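You operate a simulated robot arm through the tools that you are given. There is no shell and no other tool. Be economical: measure what you need, move in short steps, check, and stop when the job is done.

You run a simulated robot arm. Do the job below in one go: nothing can be reset, and whatever is moved stays where it is left.

TASK
Lift the bolt box lid open.
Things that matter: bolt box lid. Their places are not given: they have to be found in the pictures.

Only the result counts: the job must be done as asked and must still hold three seconds after the hand-in. Knocking over, shifting, dropping, spilling or breaking anything else fails it. Lids that push on must go on centred and level and be pressed home; caps that screw on are set level and turned clockwise until they are tight.

THE ROBOT
A 7-joint arm with a two-finger parallel gripper, fixed in place. Base frame: the origin is at the foot of the arm, x ahead of it, y to its left, z up. Lengths are in cm, angles in degrees, forces in N, time in s.
With the tool pointing down near the work surface it reaches from about 22 to 60 cm from the base axis. Its first joint turns from -66.0 to 66.0 degrees. Payload 2.6 kg.
The TCP is the grasp point between the finger pads, 3 cm short of the fingertips. In the tool frame z runs along the fingers and y along their closing line. The gripper opens to 9.4 cm. The fingers are 2.8 cm wide and 1 cm thick; the gripper's body (5 by 9.6 cm) begins 5.5 cm behind the TCP.
Orientation is told as [roll, pitch, yaw] about the base's x, y, z axes, in that order, counted from this pose: with the fingers straight down and closing along the base's y, the tool's x points along the base's -x, its y along +y and its z along -z.

THE INTERFACE
- The arm moves only by the tool move_arm. Its argument "plan" is a list of rows, each an object of numbers (a shift or turn left out is 0, a gripper value left out holds the last): "dx", "dy", "dz": the shift along the tool's x, y, z in units of 40 mm (1.0 is 40 mm); "wx", "wy", "wz": the turn, a rotation vector about the tool's x, y, z in units of 8 degrees (1.0 is 8 degrees); "gripper": the finger opening in cm, from 0 to 9.4. In form: [{"dx": .., "dy": .., "dz": .., "wx": .., "wy": .., "wz": .., "gripper": ..}, ...]. A call has 1 to 8 rows; each row shifts and turns the commanded pose from where the row before left it, along the tool's axes as they then stand. A call with a number of a shift or a turn outside -1 to 1 is refused whole. A row lasts 0.2 s, in which the tool goes at most 5 cm and 8.6 degrees; a call with a longer step from one row to the next is refused whole, and so is a gripper value outside its range. Where a pose cannot be reached the arm comes as near as it can. A force on the tool above 40 N (or 10 N above the force at the start of the call, whichever is more), or a blocked arm, ends the call early, and 0.2 s more pass. The fingers move at their own pace (about 7.2 cm/s each) and stop on an object; they squeeze with about 36 N. The grip force told is the motor's: it shows also when the fingers shut on nothing. Time passes only in rows, and 0.2 s behind the last, so rows that do not move let the fingers close. It gives the time, the measured TCP pose, the force on the tool (base axes), the opening and the grip force at its end, in the units of the frame above (readings bear some noise).
- Cameras (640 x 400 px; columns grow to the right, rows downward): "scene" is fixed at [3.87, 43.13, 56.48]; the picture's right is [-0.75, -0.66, 0.00], its down [-0.38, 0.43, -0.82] and it looks along [0.55, -0.61, -0.57] (base axes); focal length 284 px, centre (320, 200). "wrist" rides on the gripper at [-3.7, 0, -5.8] in the tool frame; the picture's right is [0.00, -1.00, 0.00], its down [0.97, 0.00, -0.24] and it looks along [0.24, 0.00, 0.97] (tool axes); focal length 218 px, centre (320, 200).
- get_image(camera): a new picture of that camera. The clock stands still meanwhile.
- point_at(camera, pixels): there is no depth. For up to 12 entries [column, row, z] of the newest picture of that camera ("zoom" is the newest enlarged one), the place [x, y] in the base frame at which the ray of that pixel passes the height z, good to about 0.2 cm. The clock stands still meanwhile.
- zoom(camera, box): a new picture of the part [left, top, right, bottom] of that camera's present view, enlarged. The clock stands still meanwhile.
- job_done(): hands the job in; it is judged then, once.

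Keep the steps short. Do not move on a guess: measure, check each grasp and each placing, and mend mistakes. In all there are 60 turns and 30 pictures (those below and enlarged ones count). Leave the gripper open and the arm clear of the work at the hand-in unless told otherwise, and finish with a single line.

The tools are called after "Call:" as a command line: name --argument value ..., lists and objects as JSON in quotes. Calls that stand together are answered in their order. move_arm: Moves the arm, as the interface text tells. Its arguments: {"type":"object","properties":{"plan":{"type":"array"}},"required":["plan"]} The other tools are called the same way: get_image (camera) takes a picture; point_at (camera, pixels) gives the place at which the rays of pixels pass given heights; zoom (camera, box) takes an enlarged picture of a part of a camera's view; job_done () hands the job in.

At the start:

```text
time_s: 0.0
position: [34.94, 9.05, 41.41]
tool_rot: [0.0, -0.1, 0.0]
force: [-0.4, -0.1, -1.2]
grip_width: 9.39
grip_force: 0.1
```

scene: 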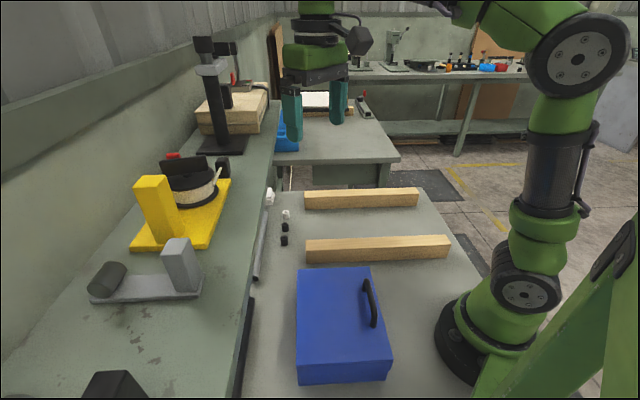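
wrist: 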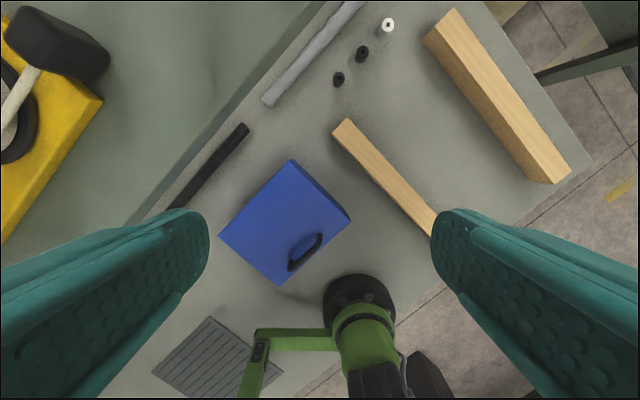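

I see the blue box with a dark handle near one edge (scene about 370,303; wrist about 305,252). I'll enlarge both views to find the handle, the lid seam and the hinge.

Call:
zoom --camera "scene" --box '[270, 250, 430, 395]'

Call:
zoom --camera "wrist" --box '[200, 140, 380, 300]'

```text
2.76 times, centred on (350, 322) of scene
```

zoom: 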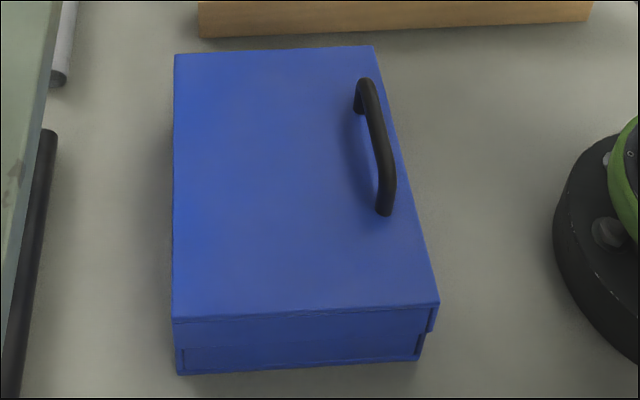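

```text
2.50 times, centred on (290, 220) of wrist
```

zoom: 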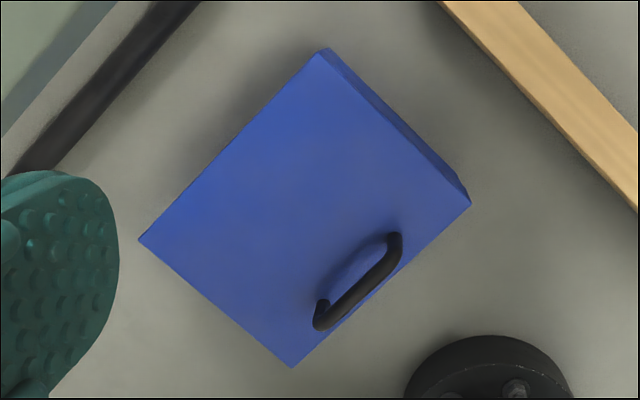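

Now I measure the corners and handle ends at several heights, and match the two cameras to settle the heights.

Call:
point_at --camera "zoom" --pixels '[[322, 50, 12], [470, 203, 12], [292, 366, 12], [139, 240, 12], [395, 238, 14], [320, 325, 14], [395, 238, 16], [320, 325, 16], [322, 50, 15], [470, 203, 15], [292, 366, 15], [139, 240, 15]]'

Call:
point_at --camera "scene" --pixels '[[297.1, 269.1, 12], [369.2, 266.2, 12], [393.1, 359.3, 12], [296.4, 365.5, 12], [298.6, 385.4, 6.5], [385.5, 380, 6.5], [366.7, 280, 14], [373.6, 325, 14], [366.7, 280, 16], [373.6, 325, 16], [393.1, 359.3, 15], [296.4, 365.5, 15]]'

```text
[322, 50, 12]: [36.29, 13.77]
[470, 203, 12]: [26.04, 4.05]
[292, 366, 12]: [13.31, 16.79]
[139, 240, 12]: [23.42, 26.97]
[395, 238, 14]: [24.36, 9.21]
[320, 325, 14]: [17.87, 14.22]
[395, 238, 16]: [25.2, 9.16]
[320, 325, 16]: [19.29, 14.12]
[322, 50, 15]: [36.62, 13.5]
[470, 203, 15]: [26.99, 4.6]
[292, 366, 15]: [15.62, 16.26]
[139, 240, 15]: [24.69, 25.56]
```

```text
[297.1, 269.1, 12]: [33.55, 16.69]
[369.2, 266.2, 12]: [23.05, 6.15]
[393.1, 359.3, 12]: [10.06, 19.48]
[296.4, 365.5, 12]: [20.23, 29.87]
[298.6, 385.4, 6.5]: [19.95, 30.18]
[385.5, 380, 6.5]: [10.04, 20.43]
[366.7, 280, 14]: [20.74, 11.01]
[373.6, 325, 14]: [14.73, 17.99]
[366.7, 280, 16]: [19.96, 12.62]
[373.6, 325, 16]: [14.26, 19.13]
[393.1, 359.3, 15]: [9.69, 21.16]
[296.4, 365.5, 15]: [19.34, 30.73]
```

The two views agree best with the lid top near z≈8 and the handle bar at z≈10, running from about (22.5,8.5) to (15.3,15). That puts the handle on the robot's side and the hinge probably on the far side. I'll come closer above it and turn the fingers to close across the bar (yaw about -46).

Call:
move_arm --plan '[{"dx": 0.6, "dy": 0.15, "dz": 0.6, "gripper": 5}, {"dx": 0.6, "dy": 0.15, "dz": 0.6}, {"dx": 0.6, "dy": 0.15, "dz": 0.6}, {"dx": 0.6, "dy": 0.15, "dz": 0.6}, {"dx": 0.6, "dy": 0.15, "dz": 0.6}]'

Call:
move_arm --plan '[{"wz": 0.96}, {"wz": 0.96}, {"wz": 0.96}, {"wz": 0.96}, {"wz": 0.96}, {"wz": 0.96}]'

Call:
get_image --camera "wrist"

Call:
get_image --camera "scene"

```text
time_s: 1.2
position: [23.06, 12.33, 29.34]
tool_rot: [0.0, -0.1, 0.1]
force: [-0.6, -0.7, -0.6]
grip_width: 5.0
grip_force: 0.1
```

```text
time_s: 2.6
position: [22.89, 12.24, 29.41]
tool_rot: [0.0, 0.1, -46.2]
force: [-0.7, 0.4, -0.2]
grip_width: 5.03
grip_force: 0.0
```

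```text
25 pictures are left
```

wrist: 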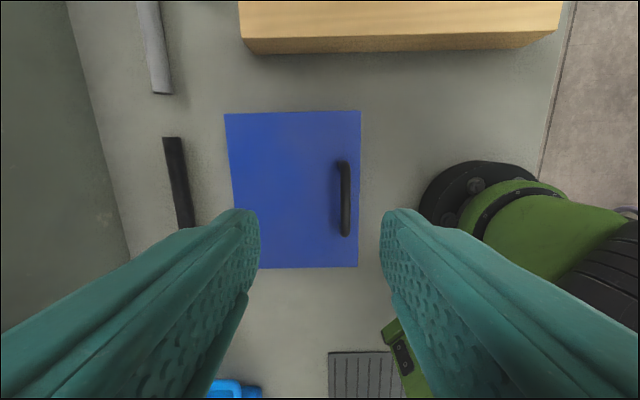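

```text
24 pictures are left
```

scene: 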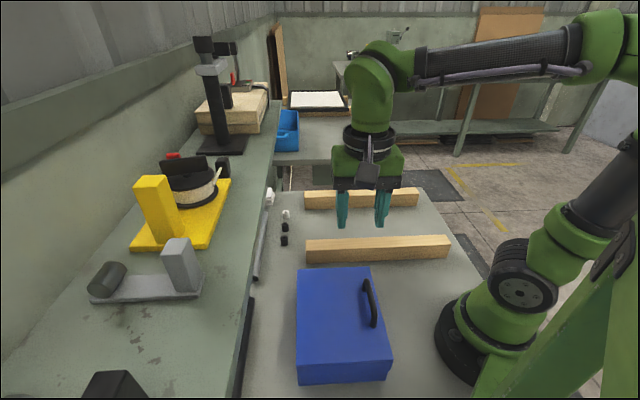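

The fingers are square with the box. I'll triangulate the handle and box corners from this closer view.

Call:
point_at --camera "wrist" --pixels '[[225, 114, 8], [360, 111, 8], [357, 267, 8], [345, 165, 10], [346, 232, 10], [345, 165, 7], [346, 232, 7], [225, 114, 5], [360, 111, 5], [357, 267, 5], [345, 198, 10], [345, 198, 7]]'

Call:
point_at --camera "scene" --pixels '[[297.1, 269.1, 8], [369.2, 266.2, 8], [393.1, 359.3, 8], [297.1, 269.1, 5], [369.2, 266.2, 5], [393.1, 359.3, 5], [366.7, 280, 10], [373.6, 325, 10], [366.7, 280, 7], [373.6, 325, 7], [370, 302, 10], [370, 302, 7]]'

Call:
zoom --camera "wrist" --box '[280, 130, 400, 280]'

```text
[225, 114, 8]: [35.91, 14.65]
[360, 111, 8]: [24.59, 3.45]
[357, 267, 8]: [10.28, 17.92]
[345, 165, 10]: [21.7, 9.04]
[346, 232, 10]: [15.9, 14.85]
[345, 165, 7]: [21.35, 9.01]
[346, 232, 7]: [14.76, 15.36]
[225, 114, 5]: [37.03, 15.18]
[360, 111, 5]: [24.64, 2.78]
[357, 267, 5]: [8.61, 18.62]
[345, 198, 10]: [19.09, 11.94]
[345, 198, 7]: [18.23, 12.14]
```

```text
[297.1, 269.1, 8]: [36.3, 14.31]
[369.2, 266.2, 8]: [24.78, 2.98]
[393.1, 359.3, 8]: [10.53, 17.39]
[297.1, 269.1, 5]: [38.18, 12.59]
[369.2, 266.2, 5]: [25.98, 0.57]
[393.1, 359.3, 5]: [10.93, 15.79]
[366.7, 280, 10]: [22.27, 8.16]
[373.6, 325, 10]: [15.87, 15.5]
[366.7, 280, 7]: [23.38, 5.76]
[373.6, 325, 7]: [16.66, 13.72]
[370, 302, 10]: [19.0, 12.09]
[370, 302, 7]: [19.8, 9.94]
```

```text
2.67 times, centred on (340, 205) of wrist
```

zoom: 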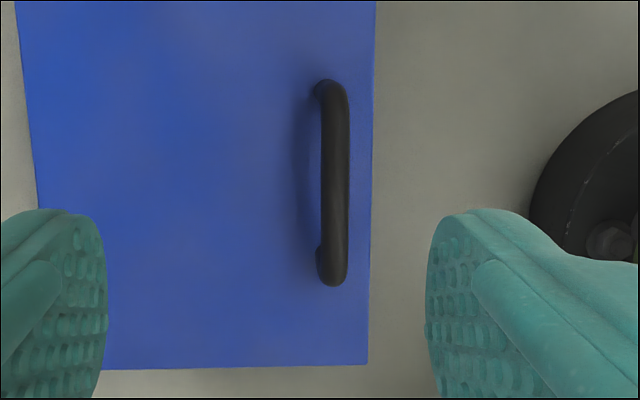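

Both views agree: bar middle ≈ (19.05, 12.0), z≈10; lid top z≈8.1; far edge about 13.8 cm beyond the bar. I'll move over the bar, down to z≈17, and check.

Call:
move_arm --plan '[{"dx": 0.31, "dy": -0.3675}, {"dx": 0.31, "dy": -0.3675}, {"dz": 0.8}, {"dz": 0.8}, {"dz": 0.8}, {"dz": 0.7}, {}]'

Call:
get_image --camera "wrist"

```text
time_s: 4.2
position: [19.13, 11.96, 17.04]
tool_rot: [0.0, 0.0, -46.1]
force: [-0.1, -0.5, 0.0]
grip_width: 4.99
grip_force: 0.1
```

```text
22 pictures are left
```

wrist: 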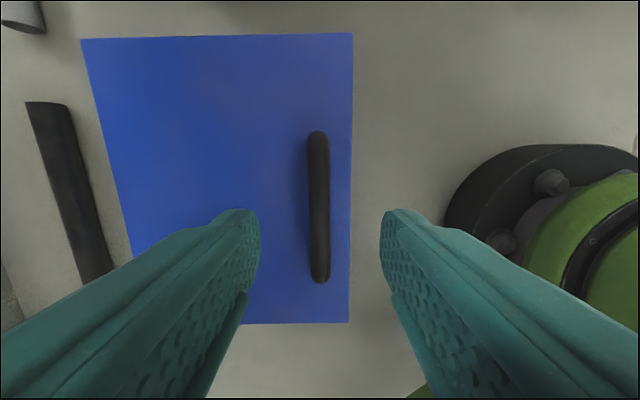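

The bar sits at column 319, centred between the fingers. I'll go down 5 cm to z≈12.0 and close.

Call:
move_arm --plan '[{"dz": 0.5}, {"dz": 0.5}, {"dz": 0.26}, {"gripper": 0}, {}, {}, {}]'

Call:
zoom --camera "scene" --box '[270, 200, 430, 395]'

```text
time_s: 5.8
position: [19.06, 11.87, 11.94]
tool_rot: [0.2, -0.1, -46.0]
force: [1.0, 4.6, 14.4]
grip_width: 1.36
grip_force: 44.6
```

```text
2.05 times, centred on (350, 298) of scene
```

zoom: 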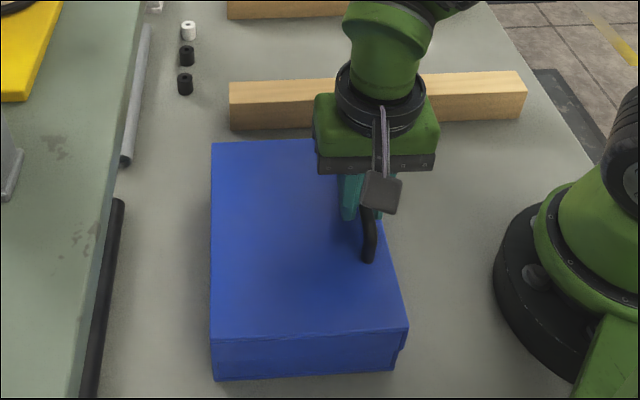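

Grip holds at 1.36 cm on the bar. Now I swing up rigidly about the far-edge hinge, first 8° as a test.

Call:
move_arm --plan '[{"dy": 0.04, "dz": -0.12, "wx": 0.25, "gripper": 0}, {"dy": 0.04, "dz": -0.12, "wx": 0.25}, {"dy": 0.04, "dz": -0.12, "wx": 0.25}, {"dy": 0.04, "dz": -0.12, "wx": 0.25}]'

Call:
zoom --camera "scene" --box '[270, 200, 430, 395]'

```text
time_s: 6.7
position: [19.69, 12.66, 13.51]
tool_rot: [-6.3, -0.1, -45.6]
force: [2.2, 0.4, -1.1]
grip_width: 1.13
grip_force: 44.8
stopped in row 4: the force on the tool passed its limit (the readings are from after the stop); the commanded pose is now the measured one
```

```text
2.05 times, centred on (350, 298) of scene
```

zoom: 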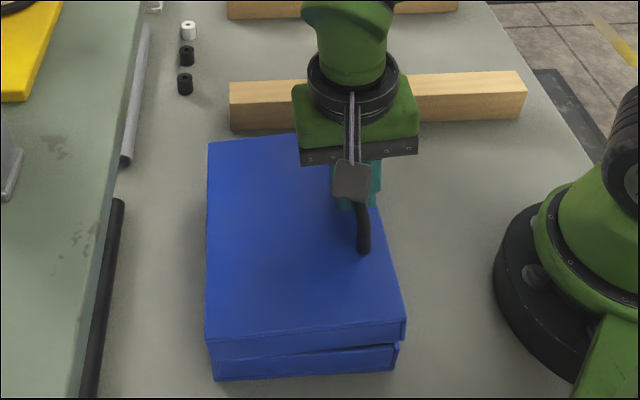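

The lid is opening at the seam; its pivot looks lower (seam, z≈5) than I assumed, so I use more outward motion per degree and go on gently.

Call:
move_arm --plan '[{"dy": 0.061, "dz": -0.121, "wx": 0.25, "gripper": 0}, {"dy": 0.061, "dz": -0.121, "wx": 0.25}, {"dy": 0.061, "dz": -0.121, "wx": 0.25}, {"dy": 0.061, "dz": -0.121, "wx": 0.25}]'

```text
time_s: 7.7
position: [20.56, 13.44, 15.31]
tool_rot: [-14.2, -0.1, -45.5]
force: [1.3, 17.0, -13.0]
grip_width: 1.13
grip_force: 45.0
```

Forces point toward the hinge, so I'm slightly outside the arc; I trim inward and continue, 12° more.

Call:
move_arm --plan '[{"dy": 0.075, "dz": -0.1, "wx": 0.25, "gripper": 0}, {"dy": 0.065, "dz": -0.117, "wx": 0.25}, {"dy": 0.065, "dz": -0.117, "wx": 0.25}, {"dy": 0.065, "dz": -0.117, "wx": 0.25}, {"dy": 0.065, "dz": -0.117, "wx": 0.25}, {"dy": 0.065, "dz": -0.117, "wx": 0.25}]'

Call:
get_image --camera "scene"

```text
time_s: 9.1
position: [22.34, 15.18, 17.35]
tool_rot: [-26.4, 0.1, -45.9]
force: [-10.3, 11.6, -2.7]
grip_width: 1.14
grip_force: 44.7
```

```text
19 pictures are left
```

scene: 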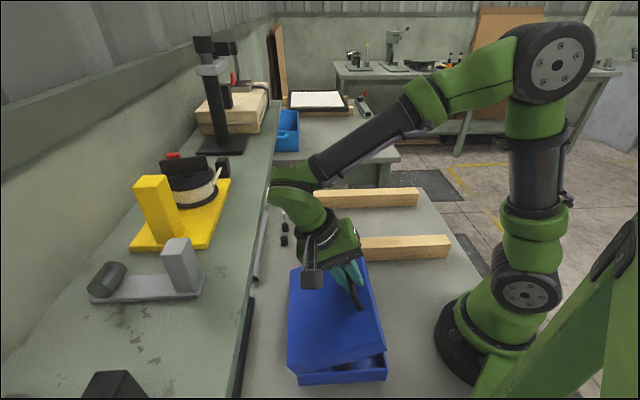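

Lid is about 26° open, grip steady. There is some sideways force along the hinge; I trim dx a little and continue.

Call:
move_arm --plan '[{"dx": 0.03, "dy": 0.065, "dz": -0.12, "wx": 0.25, "gripper": 0}, {"dx": 0.02, "dy": 0.063, "dz": -0.12, "wx": 0.25}, {"dy": 0.063, "dz": -0.12, "wx": 0.25}, {"dy": 0.063, "dz": -0.12, "wx": 0.25}, {"dy": 0.063, "dz": -0.12, "wx": 0.25}, {"dy": 0.063, "dz": -0.12, "wx": 0.25}, {"dy": 0.063, "dz": -0.12, "wx": 0.25}]'

```text
time_s: 10.1
position: [23.67, 16.45, 18.69]
tool_rot: [-31.9, -0.4, -45.5]
force: [-1.7, -3.0, 5.4]
grip_width: 1.12
grip_force: 45.1
stopped in row 4: the force on the tool passed its limit (the readings are from after the stop); the commanded pose is now the measured one
```

Stopped on force with a small residual now; I go on without the sideways trim, in a shorter step.

Call:
move_arm --plan '[{"dy": 0.063, "dz": -0.115, "wx": 0.25, "gripper": 0}, {"dy": 0.063, "dz": -0.115, "wx": 0.25}, {"dy": 0.063, "dz": -0.115, "wx": 0.25}]'

Call:
get_image --camera "wrist"

```text
time_s: 10.4
position: [23.85, 16.68, 18.83]
tool_rot: [-32.3, -0.3, -45.3]
force: [3.3, 7.6, -11.4]
grip_width: 1.12
grip_force: 45.4
stopped in row 1: the force on the tool passed its limit (the readings are from after the stop); the commanded pose is now the measured one
```

```text
18 pictures are left
```

wrist: 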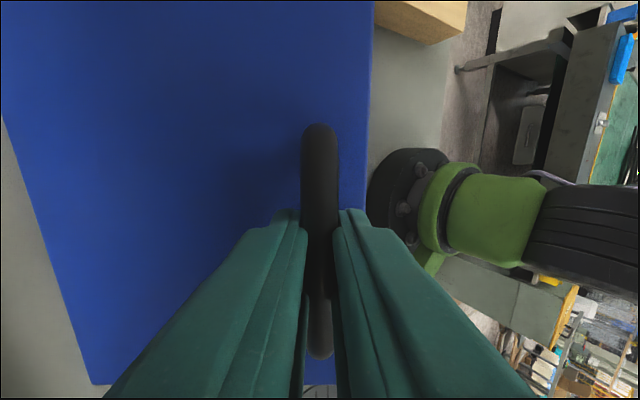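

The tool's turn lags (about 32°) – maybe a wrist limit or wrong radius. I let the bar turn in the pads: same tilt, TCP along the arc (bar radius ≈14.6 about hinge z≈5).

Call:
move_arm --plan '[{"dy": 0.09, "dz": -0.16, "gripper": 0}, {"dy": 0.091, "dz": -0.17}, {"dy": 0.098, "dz": -0.163}, {"dy": 0.106, "dz": -0.159}]'

```text
time_s: 10.8
position: [23.99, 16.65, 18.93]
tool_rot: [-32.3, -0.2, -45.1]
force: [2.3, 7.1, -12.2]
grip_width: 1.12
grip_force: 44.6
stopped in row 1: the force on the tool passed its limit (the readings are from after the stop); the commanded pose is now the measured one
```

Still blocked almost at once. I look at the scene closely for a contact.

Call:
zoom --camera "scene" --box '[250, 150, 430, 395]'

Call:
get_image --camera "scene"

```text
1.63 times, centred on (340, 272) of scene
```

zoom: 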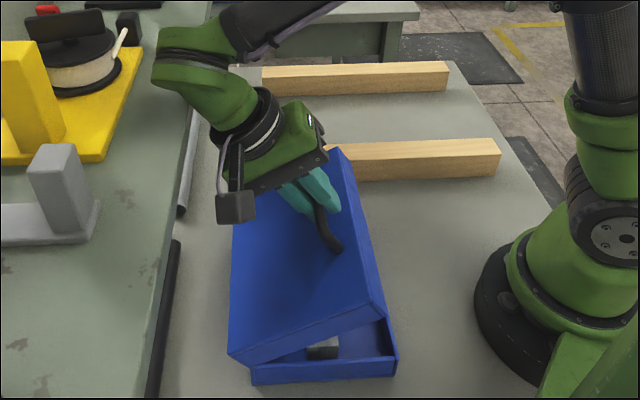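

```text
16 pictures are left
```

scene: 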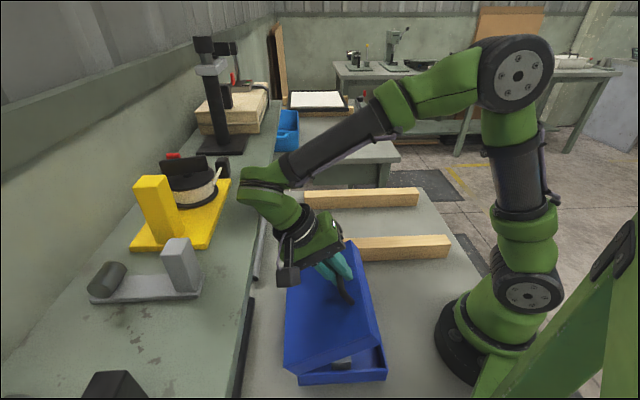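

The residual force points straight at the hinge (I am pulling outward); a circle fit to the measured points gives a pivot nearer n≈34.3, z≈6. I relax inward 2 mm and read the force.

Call:
move_arm --plan '[{"dy": 0.044, "dz": 0.023, "gripper": 0}, {}]'

```text
time_s: 11.3
position: [23.82, 16.64, 18.96]
tool_rot: [-32.2, -0.4, -45.4]
force: [-5.0, -7.1, 13.3]
grip_width: 1.14
grip_force: 45.1
```

That 2 mm flipped the force, so the arm is stiff (~13 N/mm) and the true arc is 1 mm back out. I now move slowly along the tangent implied by the force direction.

Call:
move_arm --plan '[{"dy": -0.022, "dz": -0.012, "gripper": 0}, {"dy": 0.026, "dz": -0.0566}, {"dy": 0.026, "dz": -0.0566}, {"dy": 0.026, "dz": -0.0566}, {}]'

```text
time_s: 12.1
position: [24.01, 16.56, 18.86]
tool_rot: [-32.3, -0.2, -45.0]
force: [5.1, 11.2, -19.9]
grip_width: 1.1
grip_force: 45.3
stopped in row 3: the force on the tool passed its limit (the readings are from after the stop); the commanded pose is now the measured one
```

The tool did not advance although there's no force along the tangent – the arm itself is at a wrist limit with this tilt. The lid also shows almost no tangential load, so its hinge may hold by friction. I open the fingers slightly, still straddling the bar, to see.

Call:
move_arm --plan '[{"gripper": 2.2}, {}, {}]'

Call:
zoom --camera "scene" --box '[250, 150, 430, 395]'

```text
time_s: 12.9
position: [23.83, 16.62, 18.9]
tool_rot: [-32.4, -0.4, -45.1]
force: [0.2, -0.7, -0.2]
grip_width: 2.18
grip_force: 0.0
```

```text
1.63 times, centred on (340, 272) of scene
```

zoom: 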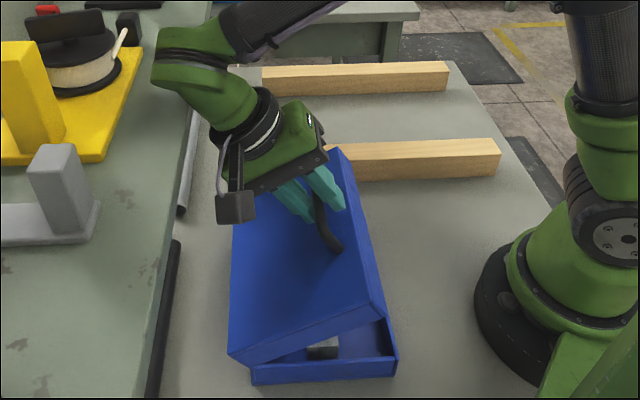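

The lid stays with no force on the tool: the hinge holds itself. I open wider and back the fingers up off the bar.

Call:
move_arm --plan '[{"gripper": 6}, {}, {"dz": -0.2, "dy": -0.05}, {"dz": -0.25, "dy": -0.1}, {"dz": -0.25, "dy": -0.1}, {"dz": -0.3, "dy": -0.15}, {}]'

Call:
get_image --camera "scene"

```text
time_s: 14.5
position: [24.55, 17.26, 23.08]
tool_rot: [-32.5, -0.3, -45.0]
force: [0.6, -0.5, -0.4]
grip_width: 6.01
grip_force: 0.0
```

```text
14 pictures are left
```

scene: 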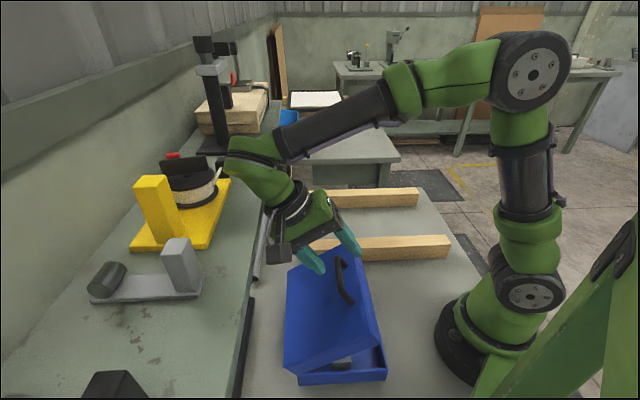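

The lid stands on its own at ~36°. New plan: with fingers closed and straight down, go to the robot side of the lid's lifted rim and push it outward and up along its arc. First rise clear, level the tool, close the fingers.

Call:
move_arm --plan '[{"dy": -0.427, "dz": -0.676}, {"dy": -0.427, "dz": -0.676}, {"dy": -0.427, "dz": -0.676, "gripper": 0}, {"wx": -1}, {"wx": -1}, {"wx": -1}, {"wx": -1}, {}]'

```text
time_s: 16.3
position: [24.4, 17.32, 32.64]
tool_rot: [-0.4, -0.3, -45.2]
force: [0.1, 0.7, 0.2]
grip_width: 0.0
grip_force: 32.5
```

Tool is level. Move to the robot side of the rim at about (20.4, 9.0), down to z≈22, and check.

Call:
move_arm --plan '[{"dx": -0.26, "dy": -0.727}, {"dx": -0.26, "dy": -0.727}, {"dx": -0.26, "dy": -0.727}, {"dz": 0.66}, {"dz": 0.66}, {"dz": 0.66}, {"dz": 0.66}, {}]'

Call:
get_image --camera "wrist"

Call:
zoom --camera "scene" --box '[270, 170, 450, 395]'

```text
time_s: 18.1
position: [20.48, 8.87, 22.13]
tool_rot: [-0.5, -0.3, -45.0]
force: [0.0, -0.7, 0.1]
grip_width: 0.0
grip_force: 33.9
```

```text
13 pictures are left
```

wrist: 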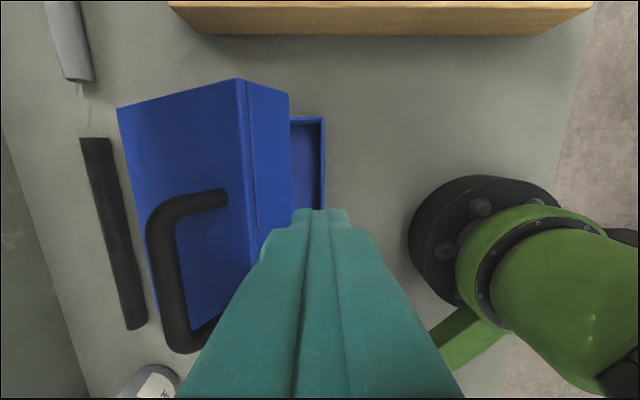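

```text
1.78 times, centred on (360, 282) of scene
```

zoom: 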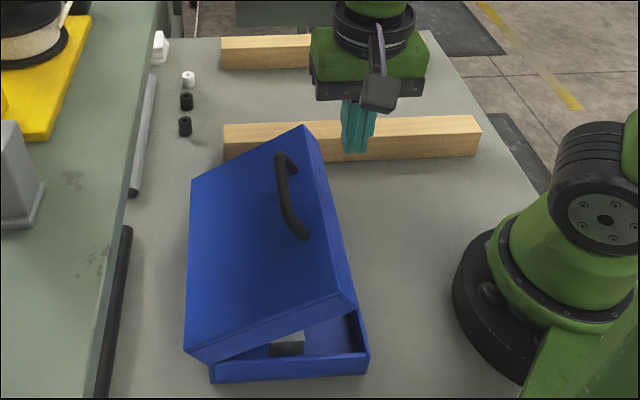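

Wrist view: the lid's lower rim is the edge at columns ~288, the box's front wall at ~325. I measure them.

Call:
point_at --camera "wrist" --pixels '[[289, 95, 14.5], [287, 200, 14.5], [289, 95, 13.5], [239, 80, 17], [250, 230, 17], [325, 120, 5], [325, 205, 5]]'

Call:
point_at --camera "scene" --pixels '[[351.4, 239.8, 17], [372.7, 262, 14.5], [380.2, 339.9, 17], [381, 346, 14.5]]'

```text
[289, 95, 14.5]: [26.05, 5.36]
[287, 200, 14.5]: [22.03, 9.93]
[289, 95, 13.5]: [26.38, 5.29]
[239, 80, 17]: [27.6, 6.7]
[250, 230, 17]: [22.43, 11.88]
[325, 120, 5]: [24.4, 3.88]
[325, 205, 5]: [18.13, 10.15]
```

```text
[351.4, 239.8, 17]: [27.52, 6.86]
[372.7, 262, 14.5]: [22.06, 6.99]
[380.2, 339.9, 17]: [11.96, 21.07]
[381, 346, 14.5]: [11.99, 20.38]
```

Rim is at n≈22.4, z≈14.5 and my finger face at n≈21.8: clear by ~6 mm. I back off 3 mm more and go down 6.5 cm so the tips (z≈12.6) are below the rim.

Call:
move_arm --plan '[{"dy": -0.08}, {"dz": 0.55}, {"dz": 0.55}, {"dz": 0.53}, {}]'

Call:
get_image --camera "wrist"

```text
time_s: 19.3
position: [20.2, 8.59, 15.58]
tool_rot: [-0.6, -0.2, -45.2]
force: [-0.3, 0.3, 0.9]
grip_width: 0.0
grip_force: 33.1
```

```text
11 pictures are left
```

wrist: 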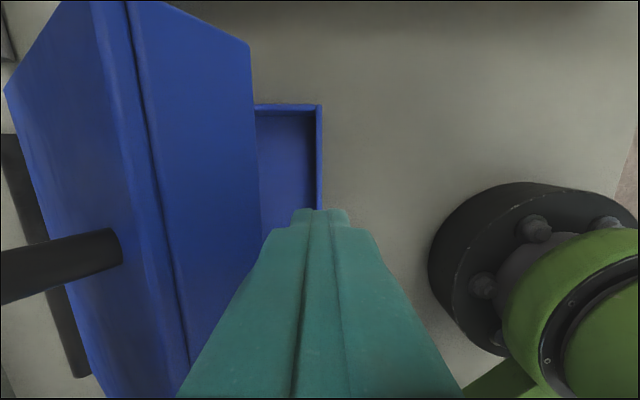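

Finger is in place on the near side of the flange. Now push out and up along the rim's arc, to about 52° lid angle.

Call:
move_arm --plan '[{"dy": 0.14}, {"dy": 0.14}, {"dy": 0.19, "dz": -0.22}, {"dy": 0.19, "dz": -0.21}, {"dy": 0.2, "dz": -0.195}, {"dy": 0.215, "dz": -0.18}, {}]'

Call:
zoom --camera "scene" --box '[250, 170, 430, 395]'

```text
time_s: 20.3
position: [21.85, 10.21, 17.22]
tool_rot: [-1.1, -0.1, -45.3]
force: [-5.0, -5.5, 4.5]
grip_width: 0.0
grip_force: 32.7
stopped in row 5: the force on the tool passed its limit (the readings are from after the stop); the commanded pose is now the measured one
```

```text
1.78 times, centred on (340, 282) of scene
```

zoom: 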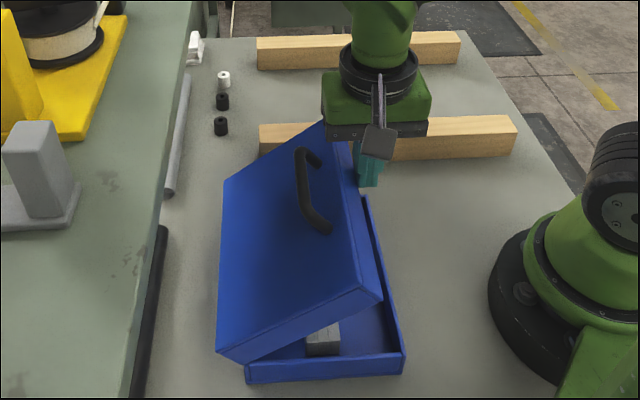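

The lid moved a few degrees, then jammed: the force on the tool is upward, so I rise too slowly. I retry with more upward motion and smaller steps.

Call:
move_arm --plan '[{"dy": 0.05, "dz": -0.15}, {"dy": 0.1, "dz": -0.15}, {"dy": 0.1, "dz": -0.13}, {"dy": 0.1, "dz": -0.12}, {"dy": 0.1, "dz": -0.12}, {}]'

```text
time_s: 21.7
position: [23.21, 11.52, 19.91]
tool_rot: [-1.1, 0.0, -45.2]
force: [0.8, -0.2, -0.4]
grip_width: 0.0
grip_force: 33.0
```

Call:
get_image --camera "wrist"

Call:
zoom --camera "scene" --box '[250, 170, 430, 395]'

```text
9 pictures are left
```

wrist: 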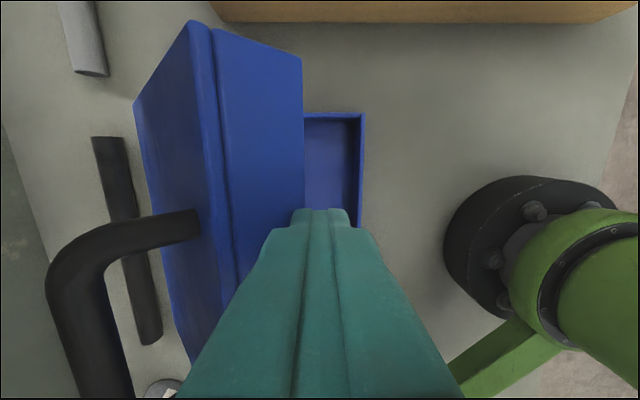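

```text
1.78 times, centred on (340, 282) of scene
```

zoom: 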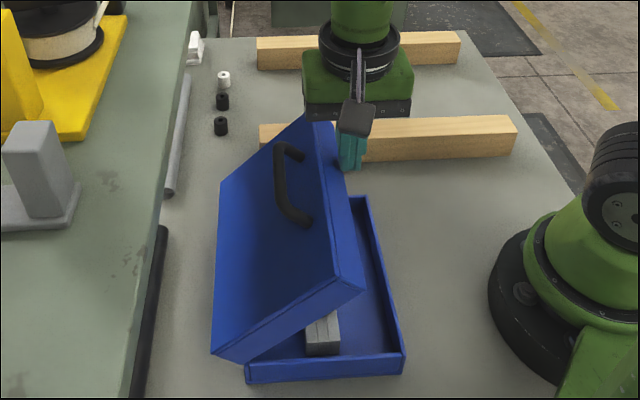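

The lid follows (about 48°). The tip is getting near the rim's edge, so I back off 4 mm, lower 2.4 cm, and push on with upward bias.

Call:
move_arm --plan '[{"dy": -0.1}, {"dz": 0.6}, {"dy": 0.1}, {"dy": 0.13, "dz": -0.15}, {"dy": 0.14, "dz": -0.14}, {"dy": 0.14, "dz": -0.13}, {"dy": 0.14, "dz": -0.12}, {"dy": 0.14, "dz": -0.11}]'

Call:
move_arm --plan '[{"dy": 0.14, "dz": -0.1}, {"dy": 0.15, "dz": -0.08}, {"dy": 0.15, "dz": -0.07}, {"dy": 0.15, "dz": -0.06}, {"dy": 0.15, "dz": -0.05}, {}]'

Call:
zoom --camera "scene" --box '[250, 170, 430, 395]'

```text
time_s: 23.5
position: [25.16, 13.55, 20.23]
tool_rot: [-0.9, 0.0, -45.3]
force: [0.2, -0.4, -0.4]
grip_width: 0.01
grip_force: 33.1
```

```text
time_s: 24.9
position: [27.15, 15.66, 21.48]
tool_rot: [-1.0, 0.0, -45.2]
force: [0.4, -0.3, -0.2]
grip_width: 0.0
grip_force: 32.9
```

```text
1.78 times, centred on (340, 282) of scene
```

zoom: 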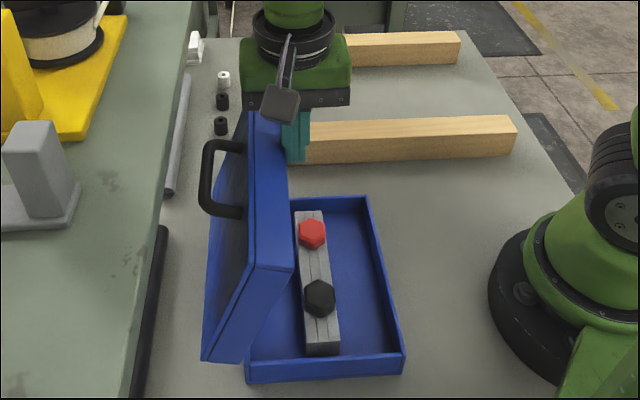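

Lid is about 70° open with almost no resistance. Continue outward toward a bit past vertical.

Call:
move_arm --plan '[{"dy": 0.15, "dz": -0.03}, {"dy": 0.15, "dz": -0.02}, {"dy": 0.15}, {"dy": 0.15}, {"dy": 0.15}, {"dy": 0.15}, {"dy": 0.15}, {}]'

Call:
move_arm --plan '[{"dy": 0.15}, {"dy": 0.15}, {"dy": 0.15}, {"dy": 0.15}, {"dy": 0.1}, {}]'

Call:
zoom --camera "scene" --box '[250, 170, 430, 395]'

```text
time_s: 26.7
position: [30.19, 18.52, 21.51]
tool_rot: [-1.0, -0.1, -45.3]
force: [-0.1, -0.1, 0.7]
grip_width: 0.0
grip_force: 32.7
```

```text
time_s: 27.2
position: [30.53, 18.93, 21.6]
tool_rot: [-1.3, -0.2, -45.3]
force: [-8.3, -8.0, 2.8]
grip_width: 0.0
grip_force: 33.3
stopped in row 2: the force on the tool passed its limit (the readings are from after the stop); the commanded pose is now the measured one
```

```text
1.78 times, centred on (340, 282) of scene
```

zoom: 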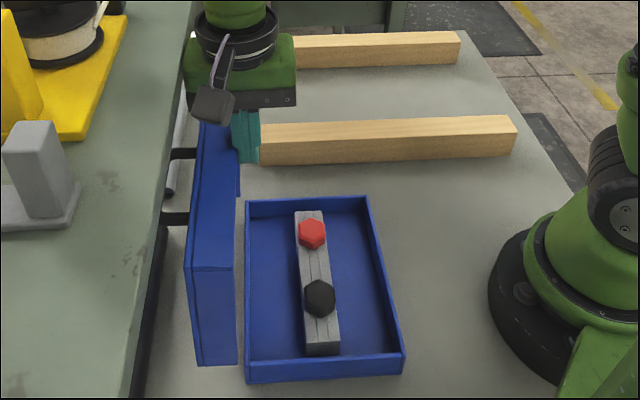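

The lid is open past vertical against a stop. I back off toward the robot, rise clear, open the gripper and check.

Call:
move_arm --plan '[{"dy": -0.2}, {"dy": -0.5}, {"dy": -0.5}, {"dz": -0.7}, {"dz": -0.8}, {"dz": -0.8}, {"dz": -0.5, "dy": -0.3}, {"gripper": 5}]'

Call:
move_arm --plan '[{}, {}, {}, {}, {}, {}, {}, {}]'

Call:
get_image --camera "scene"

```text
time_s: 29.0
position: [26.53, 14.92, 32.79]
tool_rot: [-1.3, -0.1, -45.1]
force: [-0.1, 0.2, -0.1]
grip_width: 5.04
grip_force: 0.0
```

```text
time_s: 30.8
position: [26.51, 14.87, 32.81]
tool_rot: [-1.3, -0.1, -45.2]
force: [-0.1, 0.2, -0.3]
grip_width: 5.0
grip_force: 0.1
```

```text
5 pictures are left
```

scene: 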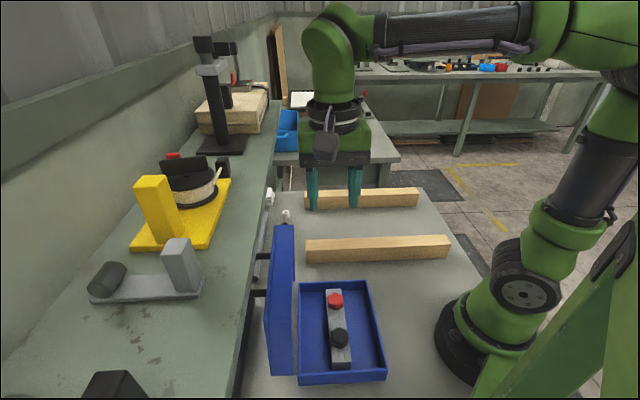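

The lid has stayed open past vertical for about 2 s with nothing touching it. The gripper is open and clear, so I hand in.

Call:
job_done

```text
The job is handed in.
```

The bolt box lid is open just past vertical and stayed there untouched for about 2 s before hand-in; the gripper is open and the arm clear.
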